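You operate a simulated robot arm through the tools that you are given. There is no shell and no other tool. Be economical: measure what you need, move in short steps, check, and stop when the job is done.

You run a simulated two-armed robot. Do the job below in one go: nothing can be reset, and whatever is moved stays where it is left.

TASK
Put two of the cream labels from the top of the checking table on the top of the window bench. Put the orange sock on the glass of the light board away on the back of the bench. Take the box marked "chalk" from the top of the window bench and put it on the low shelf of the window bench. Put the cream thread cone from the top of the packing table on the tray of the bag sealer. Take the blue yarn cone on the far end of the belt and put it away on the upper shelf of the yarn rack. Any order will do. Set down upright: cream thread cone, blue yarn cone.

Only the result counts: the job must be done as asked and must still hold three seconds after the hand-in. Knocking over, shifting, dropping, spilling or breaking anything else fails it.

THE ROBOT
Two 6-joint arms with two-finger parallel grippers on one trunk, on a base that drives. Base frame: it is fixed to the floor where the robot stands at the start and does not move with it; the origin is under the middle of the robot, x ahead of it, y to its left, z up. Lengths are in m, angles in rad, forces in N, time in s.
The left shoulder is at the start at [0.28, 0.185, 1.08], the right one opposite. With the tool pointing down near the work surface each hand reaches from about 0.52 to 0.92 m from the robot's upright axis, wherever it stands, measured 20 degrees to its own side. Places, roughly: back of the bench (140x22 cm) [0.78, -1.34, 0.86]; blue yarn cone [0.5, 2, 0.75]; chalk box, ticket box [-1.5, 3.5, 0.75]; cream label [0.5, -0.25, 0.75]; cream thread cone [0.75, 2.5, 0.75]; low shelf of the window bench [-1.9, 3.6, 0.2]; orange sock [0.75, 0.25, 0.75]; top of the window bench [-2, 3.6, 0.8]; tray of the bag sealer (24x20 cm) [0.76, 2.94, 0.88]; upper shelf of the yarn rack [-2.7, -4.1, 1.4]. Payload 1.57 kg a hand.
Tool frame (each hand has its own): the origin (TCP) lies between the finger pads and is the grasp point; the fingertips stand 0.03 m ahead of it; z points along the fingers, y is the line along which they close. Largest opening 0.08 m; finger width 0.017, thickness 0.012; the body of the gripper, 0.04 by 0.082 m, starts 0.08 m behind the TCP.
Orientation is that of the tool frame in the base frame, as a unit quaternion [x, y, z, w]. With the fingers straight down and closing along the base's y, the tool's x points along the base's -x, its y along +y and its z along -z.

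THE INTERFACE
- The arms move only by the tool apply_moves. It takes "left_steps", "right_steps" or both (then of equal length, played together; a hand with none holds still); each is a list of rows, each an object (a shift or turn left out is 0, a gripper value left out holds the last) with "hand": the closure, from 0 (fully open) to 1 (shut); "slide": the shift along the tool's x, y, z in units of 40 mm (1.0 is 40 mm), a list of three; "turn": the turn, a rotation vector about the tool's x, y, z in units of 8 degrees (1.0 is 8 degrees), a list of three. In form: [{"hand": hand, "slide": [dx, dy, dz], "turn": [rx, ry, rz]}, ...]. A call has 1 to 8 rows; each row shifts and turns the commanded pose from where the row before left it, along the tool's axes as they then stand. A call with a number of a shift or a turn outside -1 to 1 is refused whole. Each row takes 0.2 s and may step no farther than 0.05 m and 0.15 rad from the row before; otherwise, or with a gripper value out of range, the whole call is refused. A pose out of reach is approached as far as the arm can. The call stops where the force on the tool passes 40 N (or 10 N more than at its start, if that is more) or the arm is blocked; 0.2 s more then pass. The fingers move at their own pace (about 0.153 m/s each) and stop on an object; they squeeze with about 42 N. The grip force told is the motor's: it shows also when the fingers shut on nothing. Time passes only in rows, and 0.2 s behind the last, so rows that do not move let the fingers close. It gives the time, the measured TCP pose, the force on the tool (base axes), the opening and the grip force at its end, in the units of the frame above (readings bear some noise), with the torque about the TCP (base axes, N m) and any sound that the robot's microphone picked up.
- Cameras (640 x 400 px; columns grow to the right, rows downward): "scene" is now at [0.2294, -0.0275, 1.514]; the picture's right is [-0.38, -0.93, 0.00], its down [-0.73, 0.30, -0.62] and it looks along [0.57, -0.23, -0.79] (base axes); focal length 267 px, centre (320, 200). "left" rides on the left gripper at [0.072, 0.007, -0.122] in its tool frame; the picture's right is [-0.09, 1.00, 0.00], its down [-0.84, -0.08, -0.54] and it looks along [-0.54, -0.05, 0.84] (tool axes); focal length 238 px, centre (320, 200). "right" rides on the right gripper at [0.072, -0.007, -0.122] in its tool frame; the picture's right is [0.09, 1.00, 0.00], its down [-0.84, 0.08, -0.54] and it looks along [-0.54, 0.05, 0.84] (tool axes); focal length 238 px, centre (320, 200). There is no depth. A picture from a camera that has moved, and an enlarged one, comes with that camera's place and axes in the base frame and with its lens.
- camera(camera): a new picture of that camera. It takes no simulated time.
- lift_body(by): slides the trunk up (or, below 0, down) by that many m; the arms and the scene camera ride with it, the base frame stays. It gives what a move gives, with no picture.
- drive_base(legs): drives the robot by 1 to 6 legs, each [ahead, turn to the left] in m and rad, along the robot's own axes; the way and the turn of a leg run together, so that a leg with both is an arc; at most 1.5 m and 3.142 rad a leg. The arms and the cameras ride along, it lands a little off, and it stops where it bumps. It gives what a move gives.
- head_to(pan, tilt): turns the head with the scene camera to pan (to the left, within 1.501 rad either way) and tilt (down, from -0.506 to 1.204), counted from straight ahead of the robot. It gives what a move gives.
- enlarge(camera, box): a new picture of the part [left, top, right, bottom] of that camera's present view, enlarged. It takes no simulated time.
- hand_in(): hands the job in; it is judged then, once.

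Work in short steps. Places have to be worked out from the pictures, the camera data and where the tool is seen: move nearer, look again, correct. Check each grasp and each placing, and mend what went wrong. You have 186 turns and 174 pictures in all, those below and enlarged ones among them. Open the grippers and draw the arms clear of the work before you hand the job in, unless the task says otherwise; then end with one line.

The tools are called after ">>>" by a JSON object that holds its "method" and its "body". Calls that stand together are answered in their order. apply_moves: Moves the arms, as the interface text tells. Its arguments: {"type":"object","properties":{"left_steps":{"type":"array"},"right_steps":{"type":"array"}},"required":[]} The other tools are called the same way: lift_body (by) slides the trunk up or down; drive_base (legs) drives the base; head_to (pan, tilt) turns the head that bears the scene camera; camera (camera) takes a picture; enlarge (camera, box) takes an enlarged picture of a part of a camera's view; hand_in () hands the job in.

At the start:

```text
time_s: 0.0
left_tcp_pos: [0.5985, 0.1121, 1.157]
left_tool_rot: [0.0, 1.0, 0.001, -0.001]
left_force: [0.0, 0.8, -0.2]
left_ft_torque: [0.01, 0.0, -0.01]
left_finger_gap: 0.0801
left_grip_force: 0.1
right_tcp_pos: [0.4857, -0.367, 1.0889]
right_tool_rot: [0.0, 1.0, 0.001, 0.0]
right_force: [-0.2, 0.4, -0.1]
right_ft_torque: [-0.01, 0.01, 0.03]
right_finger_gap: 0.08
right_grip_force: 0.0
trunk travel left (down, up): [-0.775, 0.215]
robot x, y, heading: [-0.0002, -0.0009, 0.0]
head pan, tilt: [-0.386, 0.908]
```

scene: 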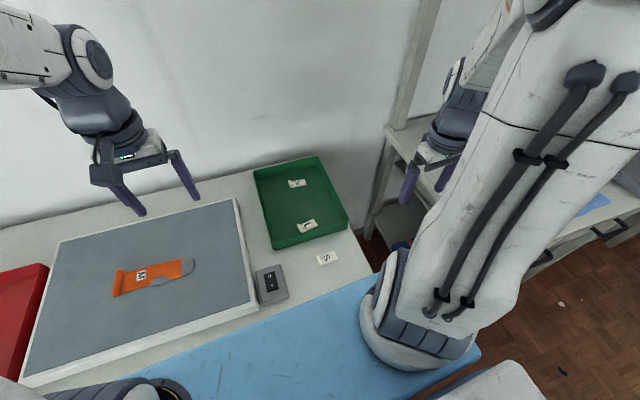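
right: 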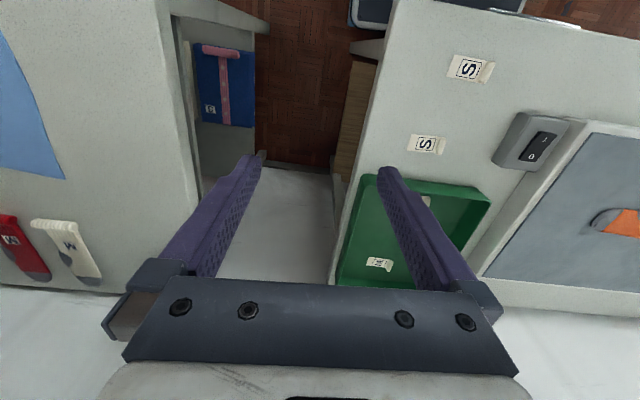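
left: 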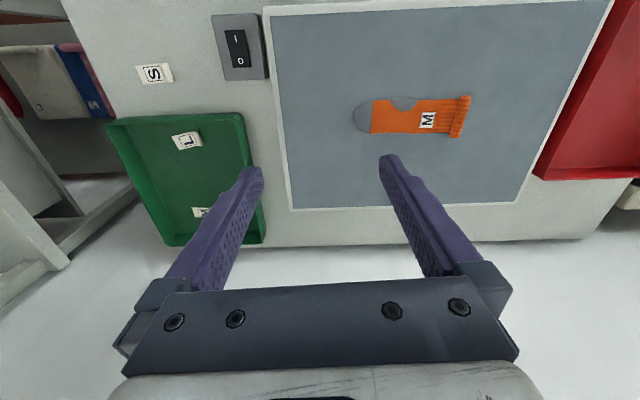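

I start by looking around with the head to map the near scene, forward and to the right first.

>>> {"method": "head_to", "body": {"pan": -1.2, "tilt": 0.5}}

>>> {"method": "camera", "body": {"camera": "scene"}}

>>> {"method": "head_to", "body": {"pan": 0.0, "tilt": 0.9}}

>>> {"method": "camera", "body": {"camera": "scene"}}

>>> {"method": "head_to", "body": {"pan": 1.3, "tilt": 0.4}}

>>> {"method": "camera", "body": {"camera": "scene"}}

```text
time_s: 1.1
left_tcp_pos: [0.5998, 0.1134, 1.1548]
left_tool_rot: [0.001, 1.0, 0.0, -0.001]
left_force: [0.5, 0.6, 0.3]
left_ft_torque: [0.01, -0.01, -0.02]
left_finger_gap: 0.0801
left_grip_force: 0.1
right_tcp_pos: [0.4848, -0.3679, 1.0883]
right_tool_rot: [0.0, 1.0, 0.0, -0.001]
right_force: [-0.1, 0.0, -1.1]
right_ft_torque: [-0.02, 0.04, 0.04]
right_finger_gap: 0.08
right_grip_force: 0.1
trunk travel left (down, up): [-0.775, 0.215]
robot x, y, heading: [-0.002, -0.0024, 0.006]
head pan, tilt: [-1.201, 0.499]
```

```text
170 pictures are left
camera scene: at [0.1928, -0.084, 1.5484], right [-0.93, -0.36, 0.0], down [-0.17, 0.45, -0.88], along [0.32, -0.82, -0.48], focal length 267 px, centre (320, 200)
```

scene: 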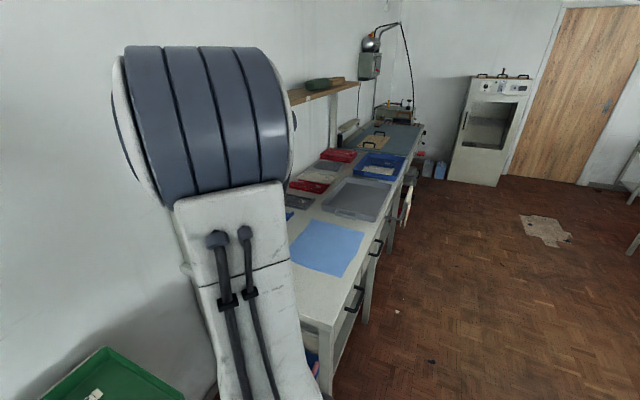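

```text
time_s: 2.5
left_tcp_pos: [0.5981, 0.1124, 1.1547]
left_tool_rot: [0.0, 1.0, -0.001, 0.0]
left_force: [-0.7, 0.0, -0.4]
left_ft_torque: [-0.02, -0.01, -0.02]
left_finger_gap: 0.0801
left_grip_force: 0.1
right_tcp_pos: [0.4852, -0.3687, 1.0883]
right_tool_rot: [0.0, 1.0, 0.0, 0.001]
right_force: [-1.2, 0.6, -0.6]
right_ft_torque: [0.01, 0.03, -0.02]
right_finger_gap: 0.08
right_grip_force: 0.0
trunk travel left (down, up): [-0.775, 0.215]
robot x, y, heading: [0.0031, 0.0021, -0.005]
head pan, tilt: [0.0, 0.901]
```

```text
169 pictures are left
camera scene: at [0.2353, 0.0007, 1.5146], right [0.0, -1.0, 0.0], down [-0.78, 0.0, -0.62], along [0.62, 0.0, -0.78], focal length 267 px, centre (320, 200)
```

scene: 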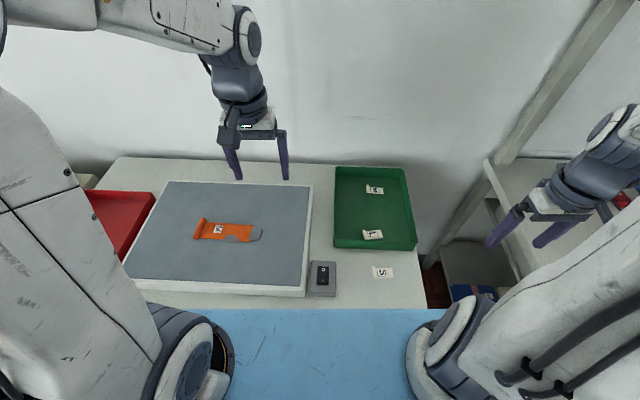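

```text
time_s: 4.0
left_tcp_pos: [0.5985, 0.1126, 1.1558]
left_tool_rot: [0.0, 1.0, 0.0, 0.0]
left_force: [0.2, -0.3, 0.4]
left_ft_torque: [-0.01, 0.0, 0.03]
left_finger_gap: 0.0799
left_grip_force: 0.0
right_tcp_pos: [0.4861, -0.369, 1.0901]
right_tool_rot: [0.0, 1.0, 0.0, 0.0]
right_force: [1.1, 0.6, 0.2]
right_ft_torque: [0.0, -0.04, 0.03]
right_finger_gap: 0.0802
right_grip_force: 0.1
trunk travel left (down, up): [-0.775, 0.215]
robot x, y, heading: [0.0, -0.0022, 0.003]
head pan, tilt: [1.3, 0.4]
```

```text
168 pictures are left
camera scene: at [0.1846, 0.09, 1.5576], right [0.96, -0.27, 0.0], down [-0.1, -0.38, -0.92], along [0.25, 0.89, -0.39], focal length 267 px, centre (320, 200)
```

scene: 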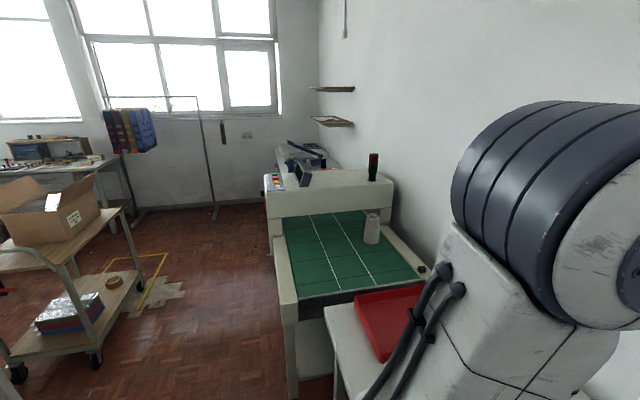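

The blue slab is the robot's own torso. I take a closer look at the sock and the labels.

>>> {"method": "enlarge", "body": {"camera": "left", "box": [320, 60, 520, 185]}}

>>> {"method": "enlarge", "body": {"camera": "right", "box": [380, 40, 540, 140]}}

```text
3.20 times, centred on (420, 122) of left
camera zoom: at [0.5262, 0.1196, 1.2773], right [0.09, 1.0, 0.0], down [0.84, -0.08, 0.54], along [0.54, -0.05, -0.84], focal length 763 px, centre (0, 448)
```

zoom: 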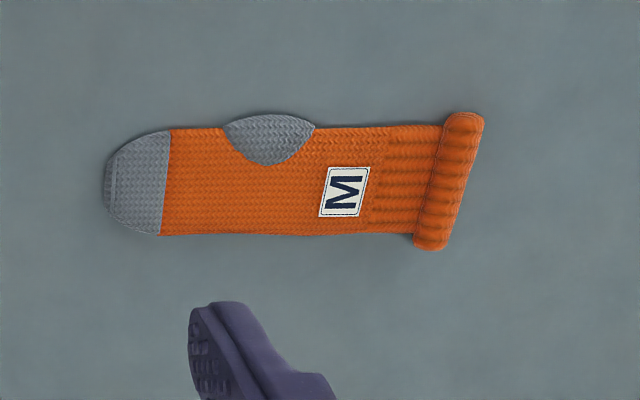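

```text
4.00 times, centred on (460, 90) of right
camera zoom: at [0.4127, -0.3755, 1.2092], right [-0.09, 1.0, 0.0], down [0.84, 0.08, 0.54], along [0.54, 0.05, -0.84], focal length 953 px, centre (-240, 640)
```

zoom: 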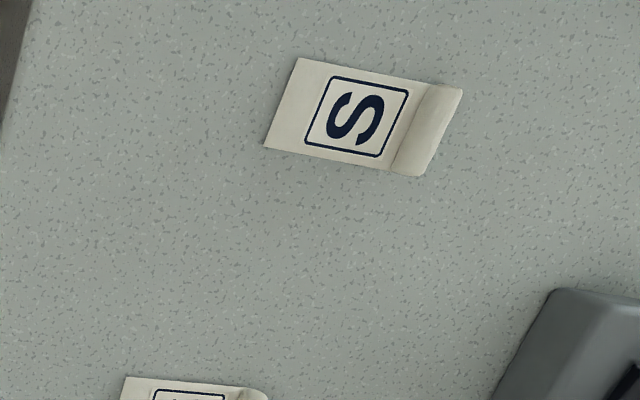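

The sock has a raised cuff roll at about [0.67, 0.39] lying along x, so a grip closing along y suits it. I move the left hand above it to look again.

>>> {"method": "apply_moves", "body": {"left_steps": [{"hand": 0, "slide": [-0.22, 0.87, 0.6]}, {"slide": [-0.22, 0.87, 0.6]}, {"slide": [-0.22, 0.87, 0.6]}, {"slide": [-0.22, 0.87, 0.6]}, {"slide": [-0.22, 0.87, 0.6]}, {"slide": [-0.22, 0.87, 0.6]}, {"slide": [-0.22, 0.87, 0.6]}, {"slide": [-0.22, 0.87, 0.6]}]}}

>>> {"method": "camera", "body": {"camera": "left"}}

```text
time_s: 5.8
left_tcp_pos: [0.67, 0.3901, 0.9625]
left_tool_rot: [0.0, 1.0, 0.0, -0.001]
left_force: [-0.6, 0.2, -0.2]
left_ft_torque: [-0.02, 0.0, 0.0]
left_finger_gap: 0.0799
left_grip_force: 0.0
right_tcp_pos: [0.4871, -0.3682, 1.0897]
right_tool_rot: [0.0, 1.0, 0.0, 0.001]
right_force: [0.4, -0.6, 0.1]
right_ft_torque: [-0.02, -0.01, -0.03]
right_finger_gap: 0.0799
right_grip_force: 0.0
trunk travel left (down, up): [-0.775, 0.215]
robot x, y, heading: [-0.0008, 0.0021, 0.003]
head pan, tilt: [1.3, 0.4]
```

```text
165 pictures are left
camera left: at [0.5972, 0.3965, 1.0848], right [0.09, 1.0, 0.0], down [0.84, -0.08, 0.54], along [0.54, -0.05, -0.84], focal length 238 px, centre (320, 200)
```

left: 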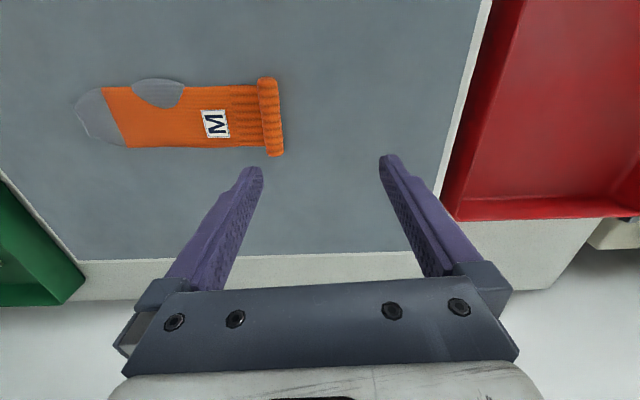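

Triangulating from the two views puts the cuff roll at about [0.645, 0.347, 0.866], so the board is higher than I assumed. I shift over it, go down part of the way and look.

>>> {"method": "apply_moves", "body": {"left_steps": [{"slide": [0.31, -0.54, 0]}, {"slide": [0.31, -0.54, 0]}, {"slide": [0, 0, 0.5]}, {"slide": [0, 0, 0.3]}]}}

>>> {"method": "camera", "body": {"camera": "left"}}

```text
time_s: 6.8
left_tcp_pos: [0.6426, 0.3475, 0.9323]
left_tool_rot: [0.0, 1.0, 0.0, 0.0]
left_force: [0.1, -1.3, -0.4]
left_ft_torque: [0.03, 0.0, -0.01]
left_finger_gap: 0.0802
left_grip_force: 0.0
right_tcp_pos: [0.4843, -0.3676, 1.0902]
right_tool_rot: [0.0, 1.0, 0.0, 0.001]
right_force: [0.1, 0.0, -0.3]
right_ft_torque: [0.0, 0.03, -0.01]
right_finger_gap: 0.0802
right_grip_force: 0.0
trunk travel left (down, up): [-0.775, 0.215]
robot x, y, heading: [-0.0007, 0.0012, -0.0]
head pan, tilt: [1.3, 0.4]
```

```text
164 pictures are left
camera left: at [0.5711, 0.3541, 1.0545], right [0.09, 1.0, 0.0], down [0.84, -0.08, 0.54], along [0.54, -0.05, -0.84], focal length 238 px, centre (320, 200)
```

left: 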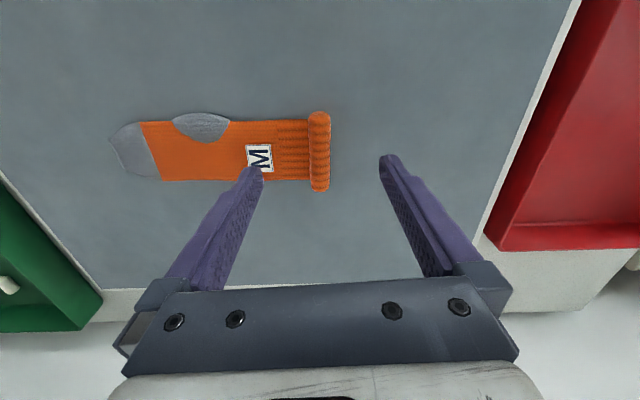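

The roll is centred under the hand. I go down 3.4 cm.

>>> {"method": "apply_moves", "body": {"left_steps": [{"slide": [0, 0, 0.4]}, {"slide": [0, 0, 0.3]}, {"slide": [0, 0, 0.15]}]}}

>>> {"method": "camera", "body": {"camera": "left"}}

```text
time_s: 7.6
left_tcp_pos: [0.644, 0.3473, 0.898]
left_tool_rot: [0.0, 1.0, 0.0, -0.001]
left_force: [0.4, -1.4, 0.0]
left_ft_torque: [0.02, 0.0, -0.02]
left_finger_gap: 0.0802
left_grip_force: 0.1
right_tcp_pos: [0.4849, -0.3691, 1.0889]
right_tool_rot: [0.001, 1.0, 0.0, 0.0]
right_force: [-0.2, 0.3, -0.3]
right_ft_torque: [-0.02, 0.0, -0.01]
right_finger_gap: 0.08
right_grip_force: 0.0
trunk travel left (down, up): [-0.775, 0.215]
robot x, y, heading: [0.0011, -0.0021, 0.001]
head pan, tilt: [1.3, 0.4]
```

```text
163 pictures are left
camera left: at [0.5716, 0.3541, 1.0198], right [0.09, 1.0, 0.0], down [0.84, -0.08, 0.54], along [0.54, -0.05, -0.84], focal length 238 px, centre (320, 200)
```

left: 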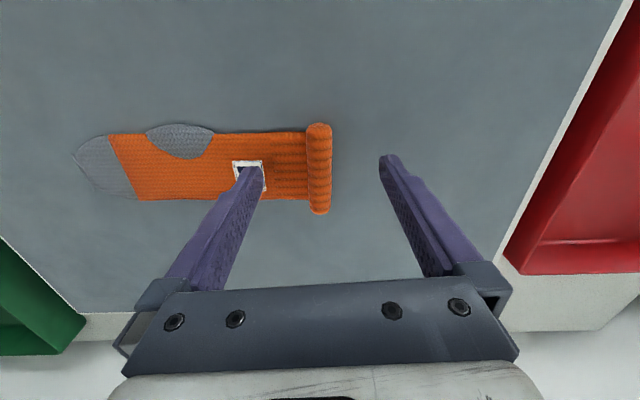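

Still no contact, with the tips at about 0.868. I go down slowly in small steps to feel the surface.

>>> {"method": "apply_moves", "body": {"left_steps": [{"slide": [0, 0, 0.08]}, {"slide": [0, 0, 0.08]}]}}

```text
time_s: 8.2
left_tcp_pos: [0.6456, 0.348, 0.8919]
left_tool_rot: [-0.001, 1.0, 0.0, 0.001]
left_force: [0.4, -0.6, 0.9]
left_ft_torque: [0.0, 0.03, 0.0]
left_finger_gap: 0.08
left_grip_force: 0.1
right_tcp_pos: [0.4856, -0.3688, 1.0883]
right_tool_rot: [-0.001, 1.0, 0.0, 0.0]
right_force: [-0.2, -1.0, -0.3]
right_ft_torque: [-0.01, 0.05, 0.0]
right_finger_gap: 0.08
right_grip_force: 0.1
trunk travel left (down, up): [-0.775, 0.215]
robot x, y, heading: [-0.0013, 0.0018, 0.002]
head pan, tilt: [1.3, 0.4]
```

Still free at tips ≈0.862. I close here and lift a little.

>>> {"method": "apply_moves", "body": {"left_steps": [{"slide": [0, 0, 0.08], "hand": 0}, {"hand": 1}, {"hand": 1}, {"hand": 1}, {"hand": 1}]}}

>>> {"method": "camera", "body": {"camera": "left"}}

```text
time_s: 9.4
left_tcp_pos: [0.6451, 0.3477, 0.8887]
left_tool_rot: [0.001, 1.0, 0.0, 0.0]
left_force: [0.8, 0.8, 1.8]
left_ft_torque: [0.03, -0.06, 0.05]
left_finger_gap: 0.0167
left_grip_force: 32.5
right_tcp_pos: [0.4851, -0.3675, 1.0897]
right_tool_rot: [0.001, 1.0, 0.001, 0.0]
right_force: [-0.4, 0.2, -0.4]
right_ft_torque: [0.0, -0.03, -0.01]
right_finger_gap: 0.0802
right_grip_force: 0.0
trunk travel left (down, up): [-0.775, 0.215]
robot x, y, heading: [-0.0013, -0.0002, -0.003]
head pan, tilt: [1.3, 0.4]
```

```text
162 pictures are left
camera left: at [0.5722, 0.3548, 1.0103], right [0.09, 1.0, 0.0], down [0.84, -0.08, 0.54], along [0.54, -0.05, -0.84], focal length 238 px, centre (320, 200)
```

left: 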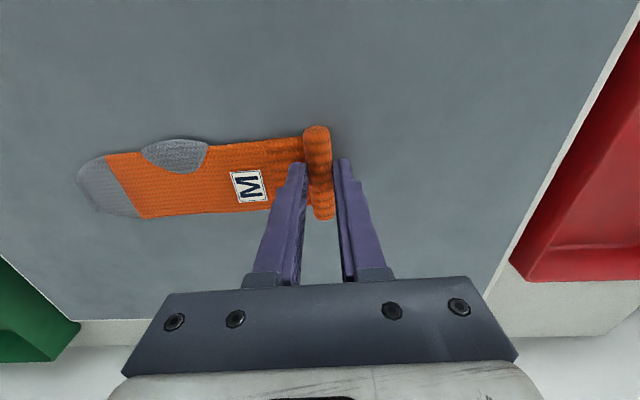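

The cuff is gripped (gap 17 mm). I lift the left hand and at the same time bring the right hand over label 1 (roll at about [0.527, -0.156, 0.815]).

>>> {"method": "apply_moves", "body": {"left_steps": [{"slide": [0, 0, -0.5]}, {"slide": [0, 0, -0.9]}, {"slide": [0, 0, -0.9]}, {"slide": [0, 0, -0.9]}, {"slide": [0, 0, -0.9]}, {"slide": [0, 0, -0.9]}], "right_steps": [{"slide": [-0.17, 0.88, 0.5]}, {"slide": [-0.17, 0.88, 0.5]}, {"slide": [-0.17, 0.88, 0.5]}, {"slide": [-0.17, 0.88, 0.5]}, {"slide": [-0.17, 0.88, 0.5]}, {"slide": [-0.17, 0.88, 0.5]}]}}

>>> {"method": "camera", "body": {"camera": "left"}}

>>> {"method": "camera", "body": {"camera": "right"}}

```text
time_s: 10.8
left_tcp_pos: [0.6449, 0.3473, 1.0837]
left_tool_rot: [0.0, 1.0, -0.001, -0.001]
left_force: [-0.8, 0.8, -0.3]
left_ft_torque: [0.02, 0.01, 0.01]
left_finger_gap: 0.0167
left_grip_force: 32.2
right_tcp_pos: [0.5295, -0.1587, 0.9693]
right_tool_rot: [0.0, 1.0, -0.001, -0.001]
right_force: [0.2, -0.1, -0.6]
right_ft_torque: [0.01, 0.01, -0.01]
right_finger_gap: 0.08
right_grip_force: 0.0
right hand out of reach, approached as far as the arm can: row 4
trunk travel left (down, up): [-0.775, 0.215]
robot x, y, heading: [0.0028, -0.0, -0.003]
head pan, tilt: [1.3, 0.4]
```

```text
161 pictures are left
camera left: at [0.5732, 0.3547, 1.2068], right [0.09, 1.0, 0.0], down [0.84, -0.08, 0.54], along [0.54, -0.05, -0.84], focal length 238 px, centre (320, 200)
```

left: 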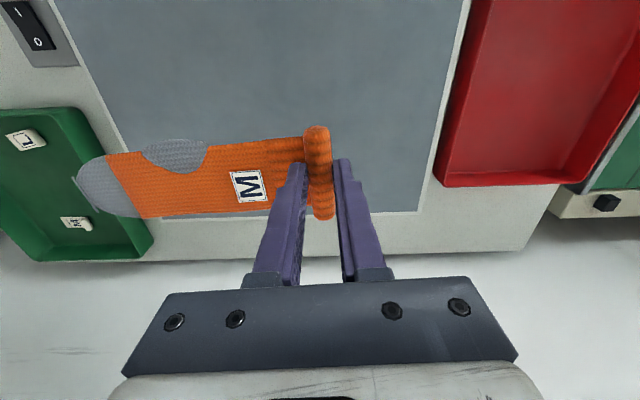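

```text
160 pictures are left
camera right: at [0.4572, -0.1664, 1.0893], right [-0.09, 1.0, 0.0], down [0.84, 0.08, 0.54], along [0.54, 0.05, -0.84], focal length 238 px, centre (320, 200)
```

right: 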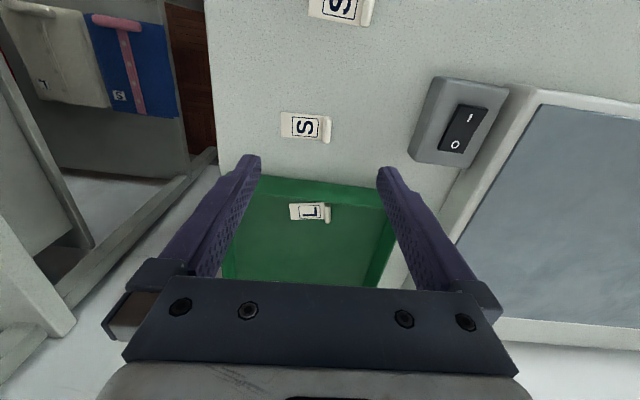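

The sock hangs rigidly in the left hand. Label 1's roll is at about [0.536, -0.151], so I lower the right hand towards it.

>>> {"method": "apply_moves", "body": {"right_steps": [{"slide": [-0.16, 0.19, 0.5]}, {"slide": [0, 0, 0.9]}, {"slide": [0, 0, 0.9]}, {"slide": [0, 0, 0.4]}]}}

>>> {"method": "camera", "body": {"camera": "right"}}

```text
time_s: 11.8
left_tcp_pos: [0.6452, 0.3471, 1.0845]
left_tool_rot: [-0.001, 1.0, -0.001, 0.0]
left_force: [0.5, 0.4, 1.0]
left_ft_torque: [0.03, -0.01, 0.01]
left_finger_gap: 0.0167
left_grip_force: 31.9
right_tcp_pos: [0.5343, -0.1532, 0.8607]
right_tool_rot: [0.0, 1.0, 0.0, -0.001]
right_force: [0.5, 0.3, 0.3]
right_ft_torque: [-0.02, -0.02, 0.02]
right_finger_gap: 0.0801
right_grip_force: 0.0
trunk travel left (down, up): [-0.775, 0.215]
robot x, y, heading: [-0.0046, -0.0027, 0.003]
head pan, tilt: [1.3, 0.4]
```

```text
159 pictures are left
camera right: at [0.4621, -0.1611, 0.982], right [-0.09, 1.0, 0.0], down [0.84, 0.08, 0.54], along [0.54, 0.05, -0.84], focal length 238 px, centre (320, 200)
```

right: 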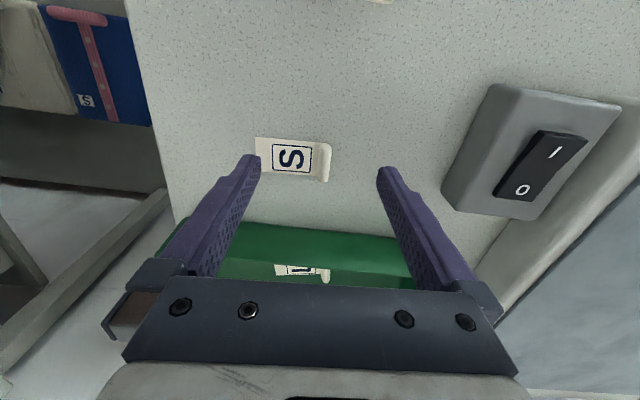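

The roll is centred to within about 3 mm. I go down another 13 mm.

>>> {"method": "apply_moves", "body": {"right_steps": [{"slide": [0, 0.07, 0.2]}, {"slide": [0, 0, 0.13]}]}}

>>> {"method": "camera", "body": {"camera": "right"}}

```text
time_s: 12.4
left_tcp_pos: [0.6464, 0.3476, 1.0846]
left_tool_rot: [0.001, 1.0, -0.001, -0.001]
left_force: [0.5, 0.4, 0.5]
left_ft_torque: [0.02, 0.02, 0.01]
left_finger_gap: 0.0167
left_grip_force: 31.2
right_tcp_pos: [0.5355, -0.151, 0.848]
right_tool_rot: [0.0, 1.0, 0.0, 0.0]
right_force: [-0.1, 0.4, 0.0]
right_ft_torque: [-0.03, 0.04, 0.01]
right_finger_gap: 0.0799
right_grip_force: 0.1
trunk travel left (down, up): [-0.775, 0.215]
robot x, y, heading: [0.0007, -0.0009, -0.002]
head pan, tilt: [1.3, 0.4]
```

```text
158 pictures are left
camera right: at [0.4635, -0.157, 0.9678], right [-0.09, 1.0, 0.0], down [0.84, 0.08, 0.54], along [0.54, 0.05, -0.84], focal length 238 px, centre (320, 200)
```

right: 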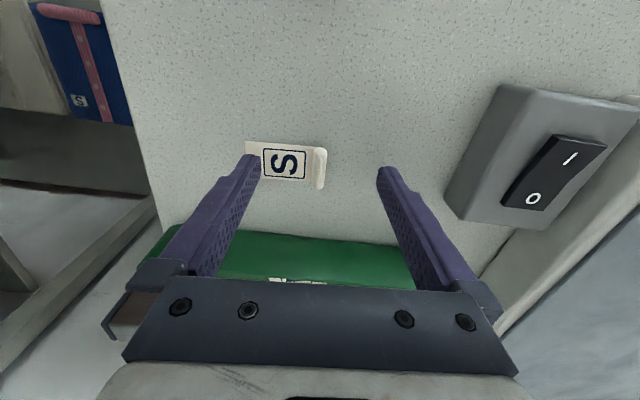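

Tips at about 0.818. I go down by another 2 mm steps to feel contact.

>>> {"method": "apply_moves", "body": {"right_steps": [{"slide": [0, 0, 0.06]}, {"slide": [0, 0, 0.05]}]}}

```text
time_s: 13.0
left_tcp_pos: [0.645, 0.3465, 1.085]
left_tool_rot: [0.0, 1.0, -0.001, 0.0]
left_force: [0.0, 0.5, -0.7]
left_ft_torque: [0.04, 0.0, -0.02]
left_finger_gap: 0.0168
left_grip_force: 31.8
right_tcp_pos: [0.5352, -0.1477, 0.8441]
right_tool_rot: [0.0, 1.0, -0.001, 0.0]
right_force: [0.1, -0.7, -1.0]
right_ft_torque: [0.02, 0.0, 0.04]
right_finger_gap: 0.0799
right_grip_force: 0.1
trunk travel left (down, up): [-0.775, 0.215]
robot x, y, heading: [-0.0021, 0.0017, 0.0]
head pan, tilt: [1.3, 0.4]
```

Tips at 0.814 and still free. I close and look.

>>> {"method": "apply_moves", "body": {"right_steps": [{"slide": [0, 0, 0.03], "hand": 0}, {"hand": 1}, {"hand": 1}, {"hand": 1}, {"hand": 1}]}}

>>> {"method": "enlarge", "body": {"camera": "right", "box": [220, 100, 420, 225]}}

```text
time_s: 14.2
left_tcp_pos: [0.6461, 0.3469, 1.0837]
left_tool_rot: [0.0, 1.0, 0.0, 0.0]
left_force: [-0.1, 0.2, -0.3]
left_ft_torque: [0.05, -0.01, -0.01]
left_finger_gap: 0.0167
left_grip_force: 31.7
right_tcp_pos: [0.5361, -0.1476, 0.8417]
right_tool_rot: [0.0, 1.0, 0.0, 0.0]
right_force: [-0.8, -0.4, -0.9]
right_ft_torque: [0.02, 0.02, -0.02]
right_finger_gap: 0.0059
right_grip_force: 25.7
trunk travel left (down, up): [-0.775, 0.215]
robot x, y, heading: [0.0009, 0.0017, 0.003]
head pan, tilt: [1.3, 0.4]
```

```text
3.20 times, centred on (320, 162) of right
camera zoom: at [0.4634, -0.1552, 0.9626], right [-0.09, 1.0, 0.0], down [0.84, 0.08, 0.54], along [0.54, 0.05, -0.84], focal length 763 px, centre (320, 320)
```

zoom: 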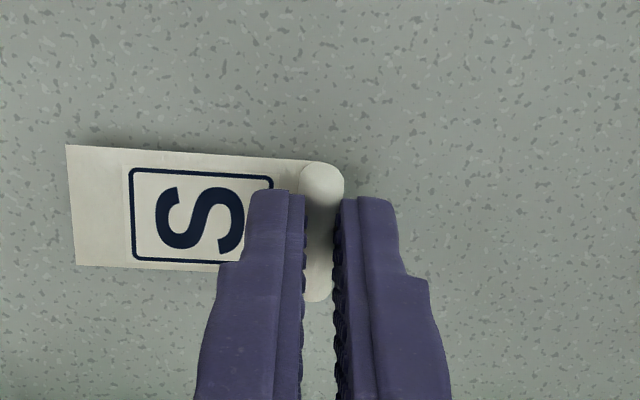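

Label 1 is gripped (gap 6 mm). I lift it straight up and check.

>>> {"method": "apply_moves", "body": {"right_steps": [{"slide": [0, 0, -0.5]}, {"slide": [0, 0, -0.9]}, {"slide": [0, 0, -0.9]}, {"slide": [0, 0, -0.9]}, {"slide": [0, 0, -0.9]}, {"slide": [0, 0, -0.9]}]}}

>>> {"method": "camera", "body": {"camera": "right"}}

>>> {"method": "head_to", "body": {"pan": -1.4, "tilt": 0.7}}

>>> {"method": "camera", "body": {"camera": "scene"}}

```text
time_s: 15.6
left_tcp_pos: [0.6457, 0.3474, 1.0848]
left_tool_rot: [0.0, 1.0, -0.001, 0.0]
left_force: [-0.3, -1.0, 0.4]
left_ft_torque: [0.02, -0.01, 0.0]
left_finger_gap: 0.0166
left_grip_force: 31.9
right_tcp_pos: [0.5342, -0.1461, 1.0419]
right_tool_rot: [0.0, 1.0, 0.0, 0.001]
right_force: [0.6, -0.1, -0.8]
right_ft_torque: [-0.04, 0.01, 0.01]
right_finger_gap: 0.0063
right_grip_force: 26.1
trunk travel left (down, up): [-0.775, 0.215]
robot x, y, heading: [0.0017, -0.0012, -0.001]
head pan, tilt: [1.3, 0.4]
```

```text
156 pictures are left
camera right: at [0.4616, -0.1535, 1.1628], right [-0.09, 1.0, 0.0], down [0.84, 0.08, 0.54], along [0.54, 0.05, -0.84], focal length 238 px, centre (320, 200)
```

right: 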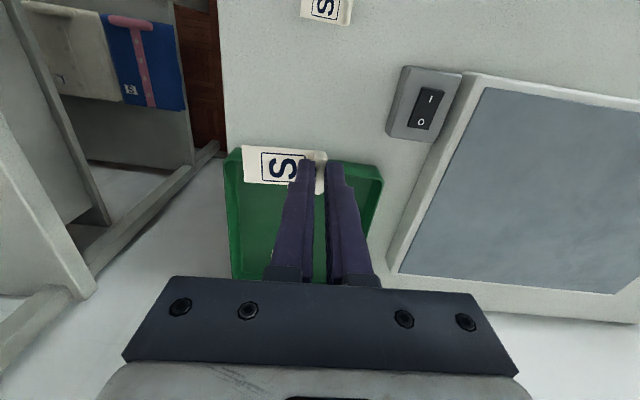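

```text
time_s: 18.0
left_tcp_pos: [0.6455, 0.3462, 1.0846]
left_tool_rot: [0.0, 1.0, -0.001, 0.0]
left_force: [-0.5, -0.1, -0.1]
left_ft_torque: [0.02, -0.02, -0.01]
left_finger_gap: 0.0167
left_grip_force: 32.5
right_tcp_pos: [0.5346, -0.1458, 1.0407]
right_tool_rot: [-0.001, 1.0, 0.001, 0.0]
right_force: [0.9, -0.2, -0.5]
right_ft_torque: [0.02, 0.0, -0.01]
right_finger_gap: 0.0064
right_grip_force: 26.1
trunk travel left (down, up): [-0.775, 0.215]
robot x, y, heading: [-0.0023, 0.002, 0.002]
head pan, tilt: [-1.4, 0.7]
```

```text
155 pictures are left
camera scene: at [0.1743, -0.0829, 1.5307], right [-0.99, -0.17, 0.0], down [-0.11, 0.63, -0.77], along [0.13, -0.75, -0.64], focal length 267 px, centre (320, 200)
```

scene: 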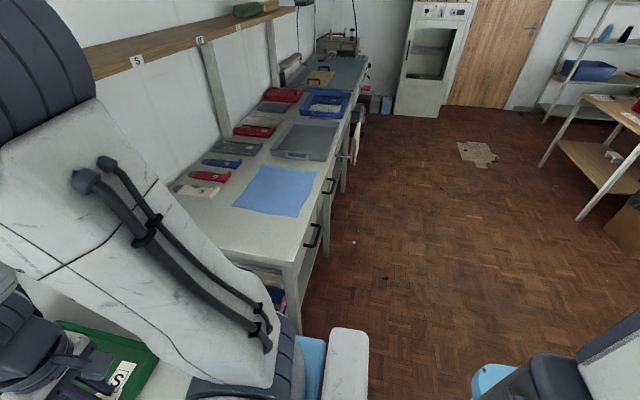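

Label 1 is held well. The bench runs along the wall to the right (y −0.6 to about −2). I back off, turn right, drive along it and look at its back strip before placing.

>>> {"method": "drive_base", "body": {"legs": [[-0.4, 0], [0, -1.5708], [0.9, 0]]}}

>>> {"method": "head_to", "body": {"pan": 0.9, "tilt": 0.5}}

>>> {"method": "camera", "body": {"camera": "scene"}}

```text
time_s: 20.4
left_tcp_pos: [0.2701, 0.3459, 1.0853]
left_tool_rot: [0.003, 1.0, -0.001, 0.0]
left_force: [0.0, 0.3, -0.2]
left_ft_torque: [0.04, 0.01, -0.01]
left_finger_gap: 0.0166
left_grip_force: 31.7
right_tcp_pos: [0.1562, -0.1476, 1.0425]
right_tool_rot: [0.003, 1.0, 0.0, -0.001]
right_force: [-0.2, -0.2, 0.4]
right_ft_torque: [-0.02, -0.01, 0.0]
right_finger_gap: 0.006
right_grip_force: 26.2
trunk travel left (down, up): [-0.775, 0.215]
robot x, y, heading: [-0.3775, -0.0014, -0.008]
head pan, tilt: [-1.4, 0.7]
stopped in leg 1: the robot was blocked; the commanded pose is now the measured one
```

```text
time_s: 22.6
left_tcp_pos: [0.2699, 0.3452, 1.0846]
left_tool_rot: [0.002, 1.0, -0.001, 0.0]
left_force: [0.8, 0.2, -0.7]
left_ft_torque: [0.05, 0.01, 0.01]
left_finger_gap: 0.0168
left_grip_force: 31.6
right_tcp_pos: [0.1571, -0.1469, 1.0421]
right_tool_rot: [0.003, 1.0, 0.0, 0.001]
right_force: [0.1, -1.0, -0.4]
right_ft_torque: [-0.01, 0.0, 0.0]
right_finger_gap: 0.0061
right_grip_force: 25.9
trunk travel left (down, up): [-0.775, 0.215]
robot x, y, heading: [-0.3752, 0.0022, -0.003]
head pan, tilt: [0.901, 0.499]
```

```text
154 pictures are left
camera scene: at [-0.1595, 0.0721, 1.5484], right [0.78, -0.63, 0.0], down [-0.3, -0.37, -0.88], along [0.55, 0.68, -0.48], focal length 267 px, centre (320, 200)
```

scene: 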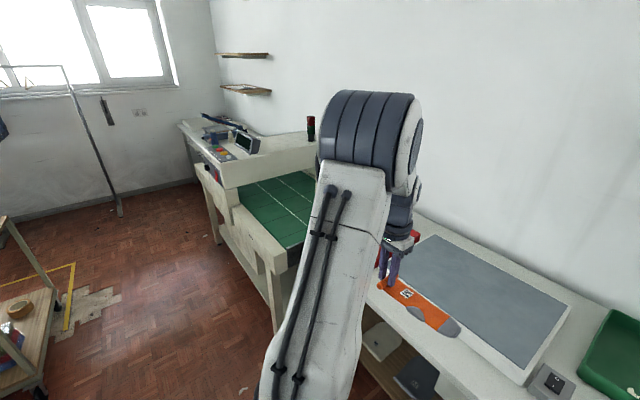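

Something behind blocked the base, so I look around to both sides and behind.

>>> {"method": "head_to", "body": {"pan": 1.5, "tilt": 0.6}}

>>> {"method": "camera", "body": {"camera": "scene"}}

>>> {"method": "head_to", "body": {"pan": -1.5, "tilt": 0.6}}

>>> {"method": "camera", "body": {"camera": "scene"}}

```text
time_s: 23.6
left_tcp_pos: [0.2716, 0.3458, 1.0838]
left_tool_rot: [0.002, 1.0, 0.001, 0.0]
left_force: [0.9, 0.0, -0.9]
left_ft_torque: [0.04, 0.02, -0.03]
left_finger_gap: 0.0166
left_grip_force: 32.0
right_tcp_pos: [0.1573, -0.1483, 1.0422]
right_tool_rot: [0.003, 1.0, 0.001, 0.001]
right_force: [-0.2, -0.5, 0.5]
right_ft_torque: [0.02, -0.02, -0.01]
right_finger_gap: 0.0059
right_grip_force: 25.9
trunk travel left (down, up): [-0.775, 0.215]
robot x, y, heading: [-0.3757, -0.0007, -0.005]
head pan, tilt: [1.499, 0.6]
```

```text
153 pictures are left
camera scene: at [-0.2096, 0.0893, 1.5394], right [1.0, -0.08, 0.0], down [-0.04, -0.56, -0.83], along [0.06, 0.82, -0.56], focal length 267 px, centre (320, 200)
```

scene: 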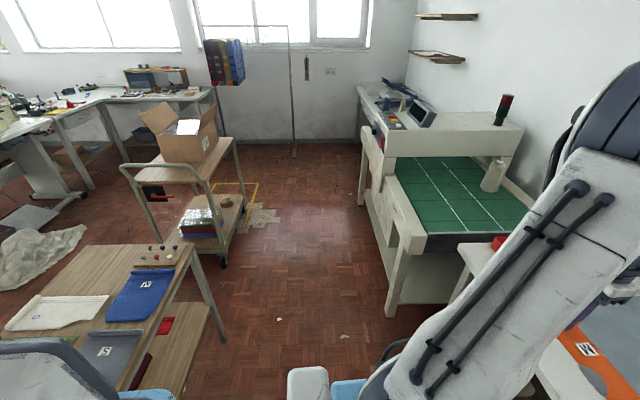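

```text
time_s: 26.1
left_tcp_pos: [0.2703, 0.3449, 1.0844]
left_tool_rot: [0.003, 1.0, -0.001, 0.001]
left_force: [-0.2, 0.6, -0.1]
left_ft_torque: [0.0, 0.0, 0.0]
left_finger_gap: 0.0167
left_grip_force: 31.8
right_tcp_pos: [0.1561, -0.148, 1.0416]
right_tool_rot: [0.002, 1.0, 0.0, 0.0]
right_force: [0.6, 0.0, -1.0]
right_ft_torque: [0.0, 0.02, 0.03]
right_finger_gap: 0.006
right_grip_force: 26.0
trunk travel left (down, up): [-0.775, 0.215]
robot x, y, heading: [-0.3774, 0.001, -0.002]
head pan, tilt: [-1.499, 0.6]
```

```text
152 pictures are left
camera scene: at [-0.2107, -0.087, 1.5394], right [-1.0, -0.07, 0.0], down [-0.04, 0.56, -0.83], along [0.05, -0.82, -0.56], focal length 267 px, centre (320, 200)
```

scene: 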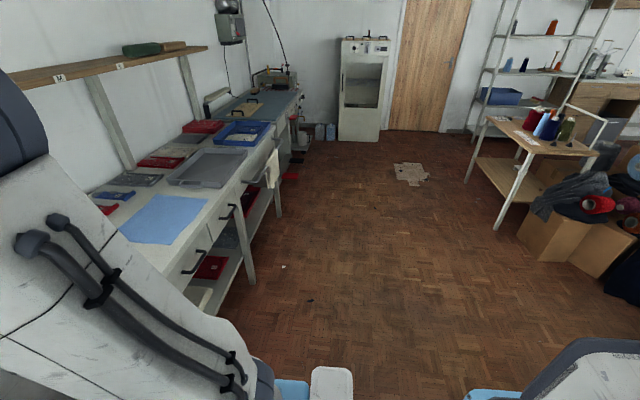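

A sock table behind (front edge x≈−0.7) stopped me. I move to mid-aisle, turn right and drive on along the bench.

>>> {"method": "drive_base", "body": {"legs": [[0.19, 0], [0, -1.5708], [0.8, 0]]}}

>>> {"method": "head_to", "body": {"pan": 1.0, "tilt": 0.5}}

>>> {"method": "camera", "body": {"camera": "scene"}}

```text
time_s: 35.4
left_tcp_pos: [0.2094, -1.4409, 1.0845]
left_tool_rot: [0.696, 0.718, -0.001, -0.001]
left_force: [-0.2, 0.6, -0.4]
left_ft_torque: [-0.02, -0.03, -0.03]
left_finger_gap: 0.0167
left_grip_force: 31.7
right_tcp_pos: [-0.2889, -1.347, 1.0423]
right_tool_rot: [0.695, 0.719, 0.0, -0.001]
right_force: [-0.6, 0.0, -0.5]
right_ft_torque: [0.01, -0.01, 0.0]
right_finger_gap: 0.0061
right_grip_force: 25.8
trunk travel left (down, up): [-0.775, 0.215]
robot x, y, heading: [-0.1607, -0.8053, -1.542]
head pan, tilt: [-1.499, 0.6]
```

```text
time_s: 37.7
left_tcp_pos: [0.211, -1.4421, 1.0851]
left_tool_rot: [0.695, 0.719, 0.0, 0.0]
left_force: [0.1, -0.4, -0.6]
left_ft_torque: [0.03, -0.03, 0.03]
left_finger_gap: 0.0167
left_grip_force: 32.2
right_tcp_pos: [-0.2879, -1.3454, 1.0414]
right_tool_rot: [0.695, 0.719, -0.001, 0.0]
right_force: [-0.5, -0.2, -1.0]
right_ft_torque: [0.0, -0.02, 0.01]
right_finger_gap: 0.006
right_grip_force: 25.7
trunk travel left (down, up): [-0.775, 0.215]
robot x, y, heading: [-0.1578, -0.8065, -1.54]
head pan, tilt: [1.0, 0.499]
```

```text
151 pictures are left
camera scene: at [-0.076, -1.0135, 1.5484], right [-0.51, -0.86, 0.0], down [-0.41, 0.25, -0.88], along [0.75, -0.45, -0.48], focal length 267 px, centre (320, 200)
```

scene: 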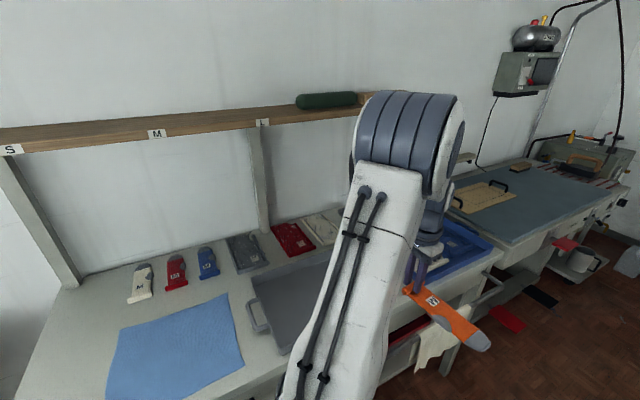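

The shelf has signs S, M, L above the socks. I zoom in on the socks' size labels.

>>> {"method": "enlarge", "body": {"camera": "scene", "box": [110, 190, 350, 340]}}

>>> {"method": "enlarge", "body": {"camera": "scene", "box": [0, 80, 400, 330]}}

```text
2.67 times, centred on (230, 265) of scene
camera zoom: at [-0.076, -1.0135, 1.5484], right [-0.51, -0.86, 0.0], down [-0.41, 0.25, -0.88], along [0.75, -0.45, -0.48], focal length 713 px, centre (560, 27)
```

zoom: 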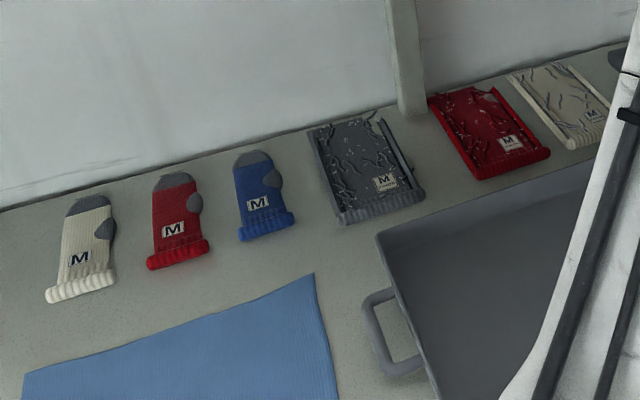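

```text
1.60 times, centred on (200, 205) of scene
camera zoom: at [-0.076, -1.0135, 1.5484], right [-0.51, -0.86, 0.0], down [-0.41, 0.25, -0.88], along [0.75, -0.45, -0.48], focal length 428 px, centre (512, 192)
```

zoom: 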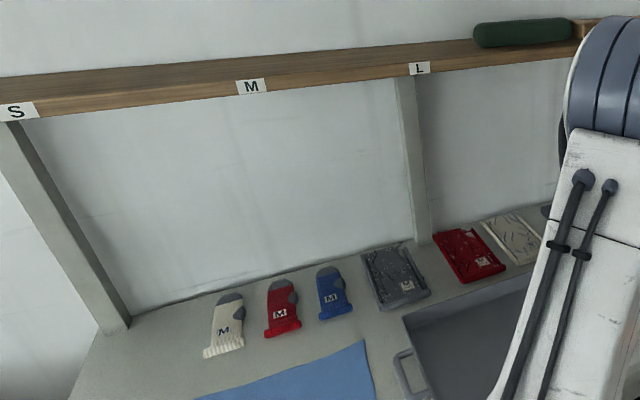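

All socks on the strip are M and lie toe to the wall. I go on about 0.5 m, turn to face the bench and look for the free gap (between the blue sock and the grey pack, or left of the cream one).

>>> {"method": "drive_base", "body": {"legs": [[0.5, 0], [0, 1.5408]]}}

>>> {"method": "head_to", "body": {"pan": 0.0, "tilt": 0.6}}

>>> {"method": "camera", "body": {"camera": "scene"}}

```text
time_s: 44.4
left_tcp_pos: [0.4907, -0.9219, 1.0835]
left_tool_rot: [-0.017, 1.0, -0.001, -0.001]
left_force: [0.0, -0.4, -0.9]
left_ft_torque: [0.0, 0.02, 0.03]
left_finger_gap: 0.0169
left_grip_force: 31.4
right_tcp_pos: [0.3945, -1.4193, 1.042]
right_tool_rot: [-0.018, 1.0, 0.0, 0.001]
right_force: [-0.2, -0.2, 0.0]
right_ft_torque: [-0.02, -0.03, 0.0]
right_finger_gap: 0.0062
right_grip_force: 25.9
trunk travel left (down, up): [-0.775, 0.215]
robot x, y, heading: [-0.1426, -1.2934, 0.034]
head pan, tilt: [1.0, 0.499]
```

```text
time_s: 45.6
left_tcp_pos: [0.4903, -0.9218, 1.0857]
left_tool_rot: [-0.018, 1.0, 0.0, 0.0]
left_force: [0.3, 0.0, 0.3]
left_ft_torque: [0.0, 0.01, -0.02]
left_finger_gap: 0.0167
left_grip_force: 31.6
right_tcp_pos: [0.3961, -1.4201, 1.0425]
right_tool_rot: [-0.018, 1.0, 0.0, 0.0]
right_force: [0.1, 0.1, 0.3]
right_ft_torque: [-0.03, -0.01, 0.02]
right_finger_gap: 0.0062
right_grip_force: 25.5
trunk travel left (down, up): [-0.775, 0.215]
robot x, y, heading: [-0.1399, -1.2927, 0.038]
head pan, tilt: [0.0, 0.6]
```

```text
148 pictures are left
camera scene: at [0.1058, -1.2821, 1.5394], right [0.03, -1.0, 0.0], down [-0.56, -0.02, -0.83], along [0.82, 0.03, -0.56], focal length 267 px, centre (320, 200)
```

scene: 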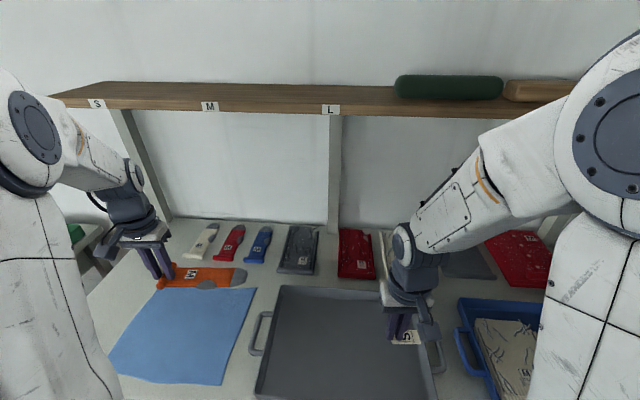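

The gap next to the blue sock is only about 4.5 cm. I check the right part with the right wrist camera and the left end with the left one.

>>> {"method": "camera", "body": {"camera": "right"}}

>>> {"method": "camera", "body": {"camera": "left"}}

>>> {"method": "head_to", "body": {"pan": -0.7, "tilt": 0.6}}

>>> {"method": "camera", "body": {"camera": "scene"}}

```text
147 pictures are left
camera right: at [0.3239, -1.4293, 1.1626], right [-0.13, 0.99, 0.0], down [0.83, 0.11, 0.54], along [0.54, 0.07, -0.84], focal length 238 px, centre (320, 200)
```

right: 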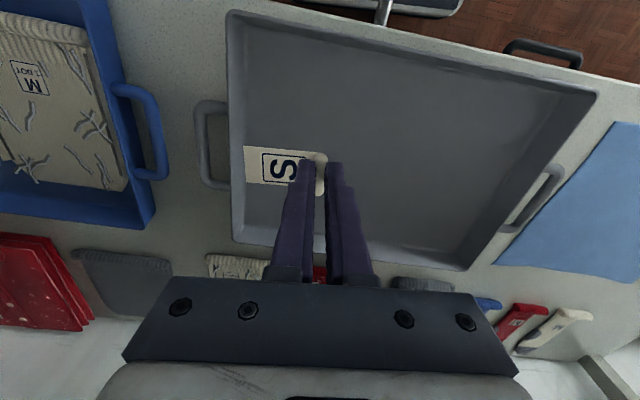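

```text
146 pictures are left
camera left: at [0.4183, -0.9172, 1.2066], right [0.06, 1.0, 0.0], down [0.84, -0.05, 0.54], along [0.54, -0.03, -0.84], focal length 238 px, centre (320, 200)
```

left: 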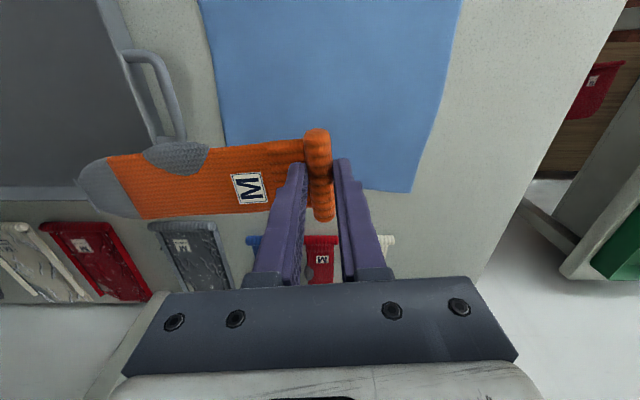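

```text
time_s: 46.7
left_tcp_pos: [0.4907, -0.922, 1.084]
left_tool_rot: [-0.017, 1.0, 0.0, 0.0]
left_force: [-0.5, -0.9, -0.3]
left_ft_torque: [0.01, 0.01, 0.0]
left_finger_gap: 0.0167
left_grip_force: 32.2
right_tcp_pos: [0.3959, -1.4199, 1.0427]
right_tool_rot: [-0.017, 1.0, 0.0, 0.0]
right_force: [-0.3, -0.3, 0.5]
right_ft_torque: [-0.01, 0.01, 0.0]
right_finger_gap: 0.0062
right_grip_force: 25.9
trunk travel left (down, up): [-0.775, 0.215]
robot x, y, heading: [-0.1419, -1.292, 0.037]
head pan, tilt: [-0.7, 0.6]
```

```text
145 pictures are left
camera scene: at [0.087, -1.3397, 1.5394], right [-0.62, -0.79, 0.0], down [-0.44, 0.35, -0.83], along [0.65, -0.51, -0.56], focal length 267 px, centre (320, 200)
```

scene: 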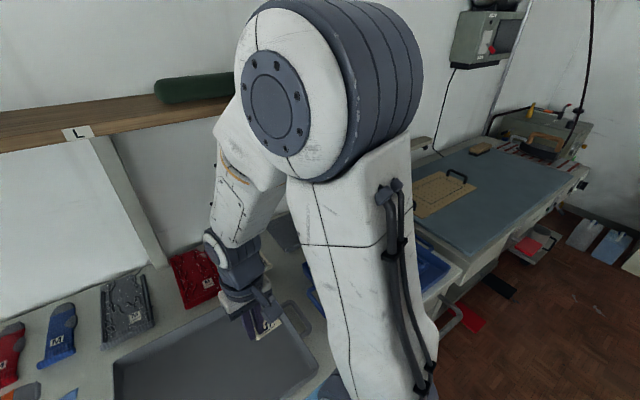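

The left end of the strip is free (y −0.61 to −0.77 at the cuff line). I shift the base left to about y −0.95, facing the bench, to place the sock there with its toe to the wall like the others.

>>> {"method": "drive_base", "body": {"legs": [[0, 1.534], [0.35, 0], [0, -1.5708], [0.08, 0]]}}

>>> {"method": "head_to", "body": {"pan": 0.3, "tilt": 0.6}}

```text
time_s: 57.2
left_tcp_pos: [0.5631, -0.559, 1.0862]
left_tool_rot: [-0.02, 1.0, -0.001, 0.0]
left_force: [0.4, 0.3, -1.3]
left_ft_torque: [0.02, -0.01, 0.01]
left_finger_gap: 0.0166
left_grip_force: 32.2
right_tcp_pos: [0.4707, -1.057, 1.042]
right_tool_rot: [-0.02, 1.0, 0.0, 0.0]
right_force: [-0.3, 1.0, 0.3]
right_ft_torque: [-0.03, 0.0, 0.03]
right_finger_gap: 0.0062
right_grip_force: 26.0
trunk travel left (down, up): [-0.775, 0.215]
robot x, y, heading: [-0.0681, -0.9341, 0.043]
head pan, tilt: [-0.7, 0.6]
```

```text
time_s: 58.5
left_tcp_pos: [0.5641, -0.5584, 1.0851]
left_tool_rot: [-0.021, 1.0, -0.002, 0.001]
left_force: [0.2, -0.5, -0.6]
left_ft_torque: [-0.01, 0.0, 0.01]
left_finger_gap: 0.0169
left_grip_force: 32.5
right_tcp_pos: [0.4712, -1.0565, 1.042]
right_tool_rot: [-0.02, 1.0, 0.0, 0.001]
right_force: [-0.5, 0.1, 0.3]
right_ft_torque: [0.0, 0.01, 0.02]
right_finger_gap: 0.0063
right_grip_force: 25.8
trunk travel left (down, up): [-0.775, 0.215]
robot x, y, heading: [-0.0684, -0.9351, 0.045]
head pan, tilt: [0.3, 0.6]
```

I rotate the left hand 87° to the left, so that the sock's toe points at the wall.

>>> {"method": "apply_moves", "body": {"left_steps": [{"turn": [0, 0, -0.99]}, {"turn": [0, 0, -0.99]}, {"turn": [0, 0, -0.99]}, {"turn": [0, 0, -0.99]}, {"turn": [0, 0, -0.99]}, {"turn": [0, 0, -0.99]}]}}

>>> {"method": "apply_moves", "body": {"left_steps": [{"turn": [0, 0, -0.99]}, {"turn": [0, 0, -0.99]}, {"turn": [0, 0, -0.99]}, {"turn": [0, 0, -0.99]}, {"turn": [0, 0, -0.99]}]}}

>>> {"method": "camera", "body": {"camera": "scene"}}

>>> {"method": "camera", "body": {"camera": "left"}}

```text
time_s: 59.9
left_tcp_pos: [0.5621, -0.5586, 1.0841]
left_tool_rot: [-0.422, 0.906, -0.001, 0.0]
left_force: [-1.0, 0.4, 0.0]
left_ft_torque: [0.03, 0.0, -0.02]
left_finger_gap: 0.0169
left_grip_force: 31.4
right_tcp_pos: [0.4715, -1.0572, 1.0419]
right_tool_rot: [-0.019, 1.0, 0.0, 0.0]
right_force: [0.0, 0.8, 0.0]
right_ft_torque: [0.0, -0.01, 0.0]
right_finger_gap: 0.0062
right_grip_force: 26.7
trunk travel left (down, up): [-0.775, 0.215]
robot x, y, heading: [-0.0662, -0.9374, 0.038]
head pan, tilt: [0.3, 0.6]
```

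```text
time_s: 61.0
left_tcp_pos: [0.562, -0.5592, 1.085]
left_tool_rot: [-0.705, 0.709, -0.001, 0.0]
left_force: [0.3, 0.0, -0.5]
left_ft_torque: [0.04, 0.06, 0.0]
left_finger_gap: 0.0169
left_grip_force: 31.9
right_tcp_pos: [0.4718, -1.0569, 1.0421]
right_tool_rot: [-0.02, 1.0, 0.0, 0.0]
right_force: [0.8, -0.4, 0.9]
right_ft_torque: [0.0, -0.02, -0.03]
right_finger_gap: 0.006
right_grip_force: 26.0
trunk travel left (down, up): [-0.775, 0.215]
robot x, y, heading: [-0.0713, -0.9357, 0.042]
head pan, tilt: [0.3, 0.6]
```

```text
144 pictures are left
camera scene: at [0.1756, -0.8953, 1.5394], right [0.34, -0.94, 0.0], down [-0.53, -0.19, -0.83], along [0.78, 0.28, -0.56], focal length 267 px, centre (320, 200)
```

scene: 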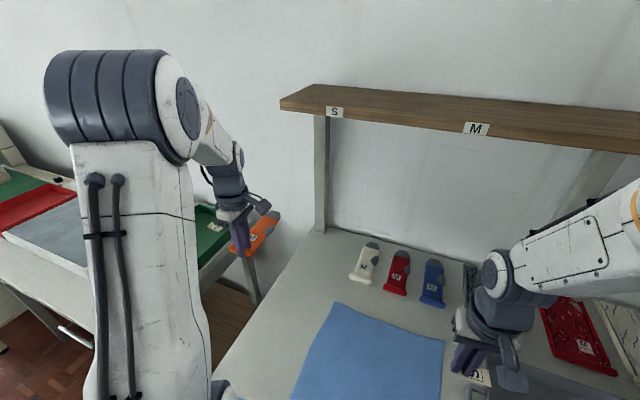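

```text
143 pictures are left
camera left: at [0.5546, -0.6302, 1.2074], right [-1.0, 0.1, 0.0], down [0.08, 0.84, 0.54], along [0.05, 0.54, -0.84], focal length 238 px, centre (320, 200)
```

left: 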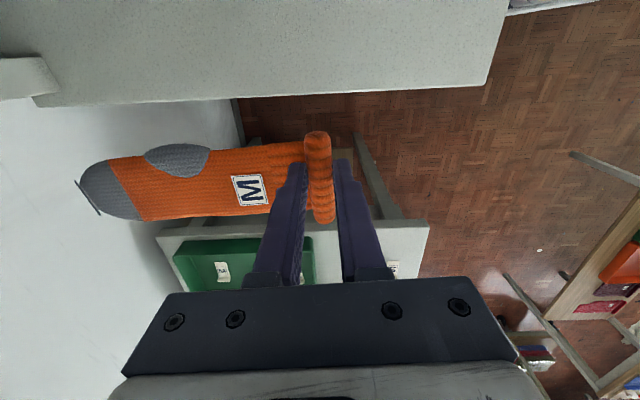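

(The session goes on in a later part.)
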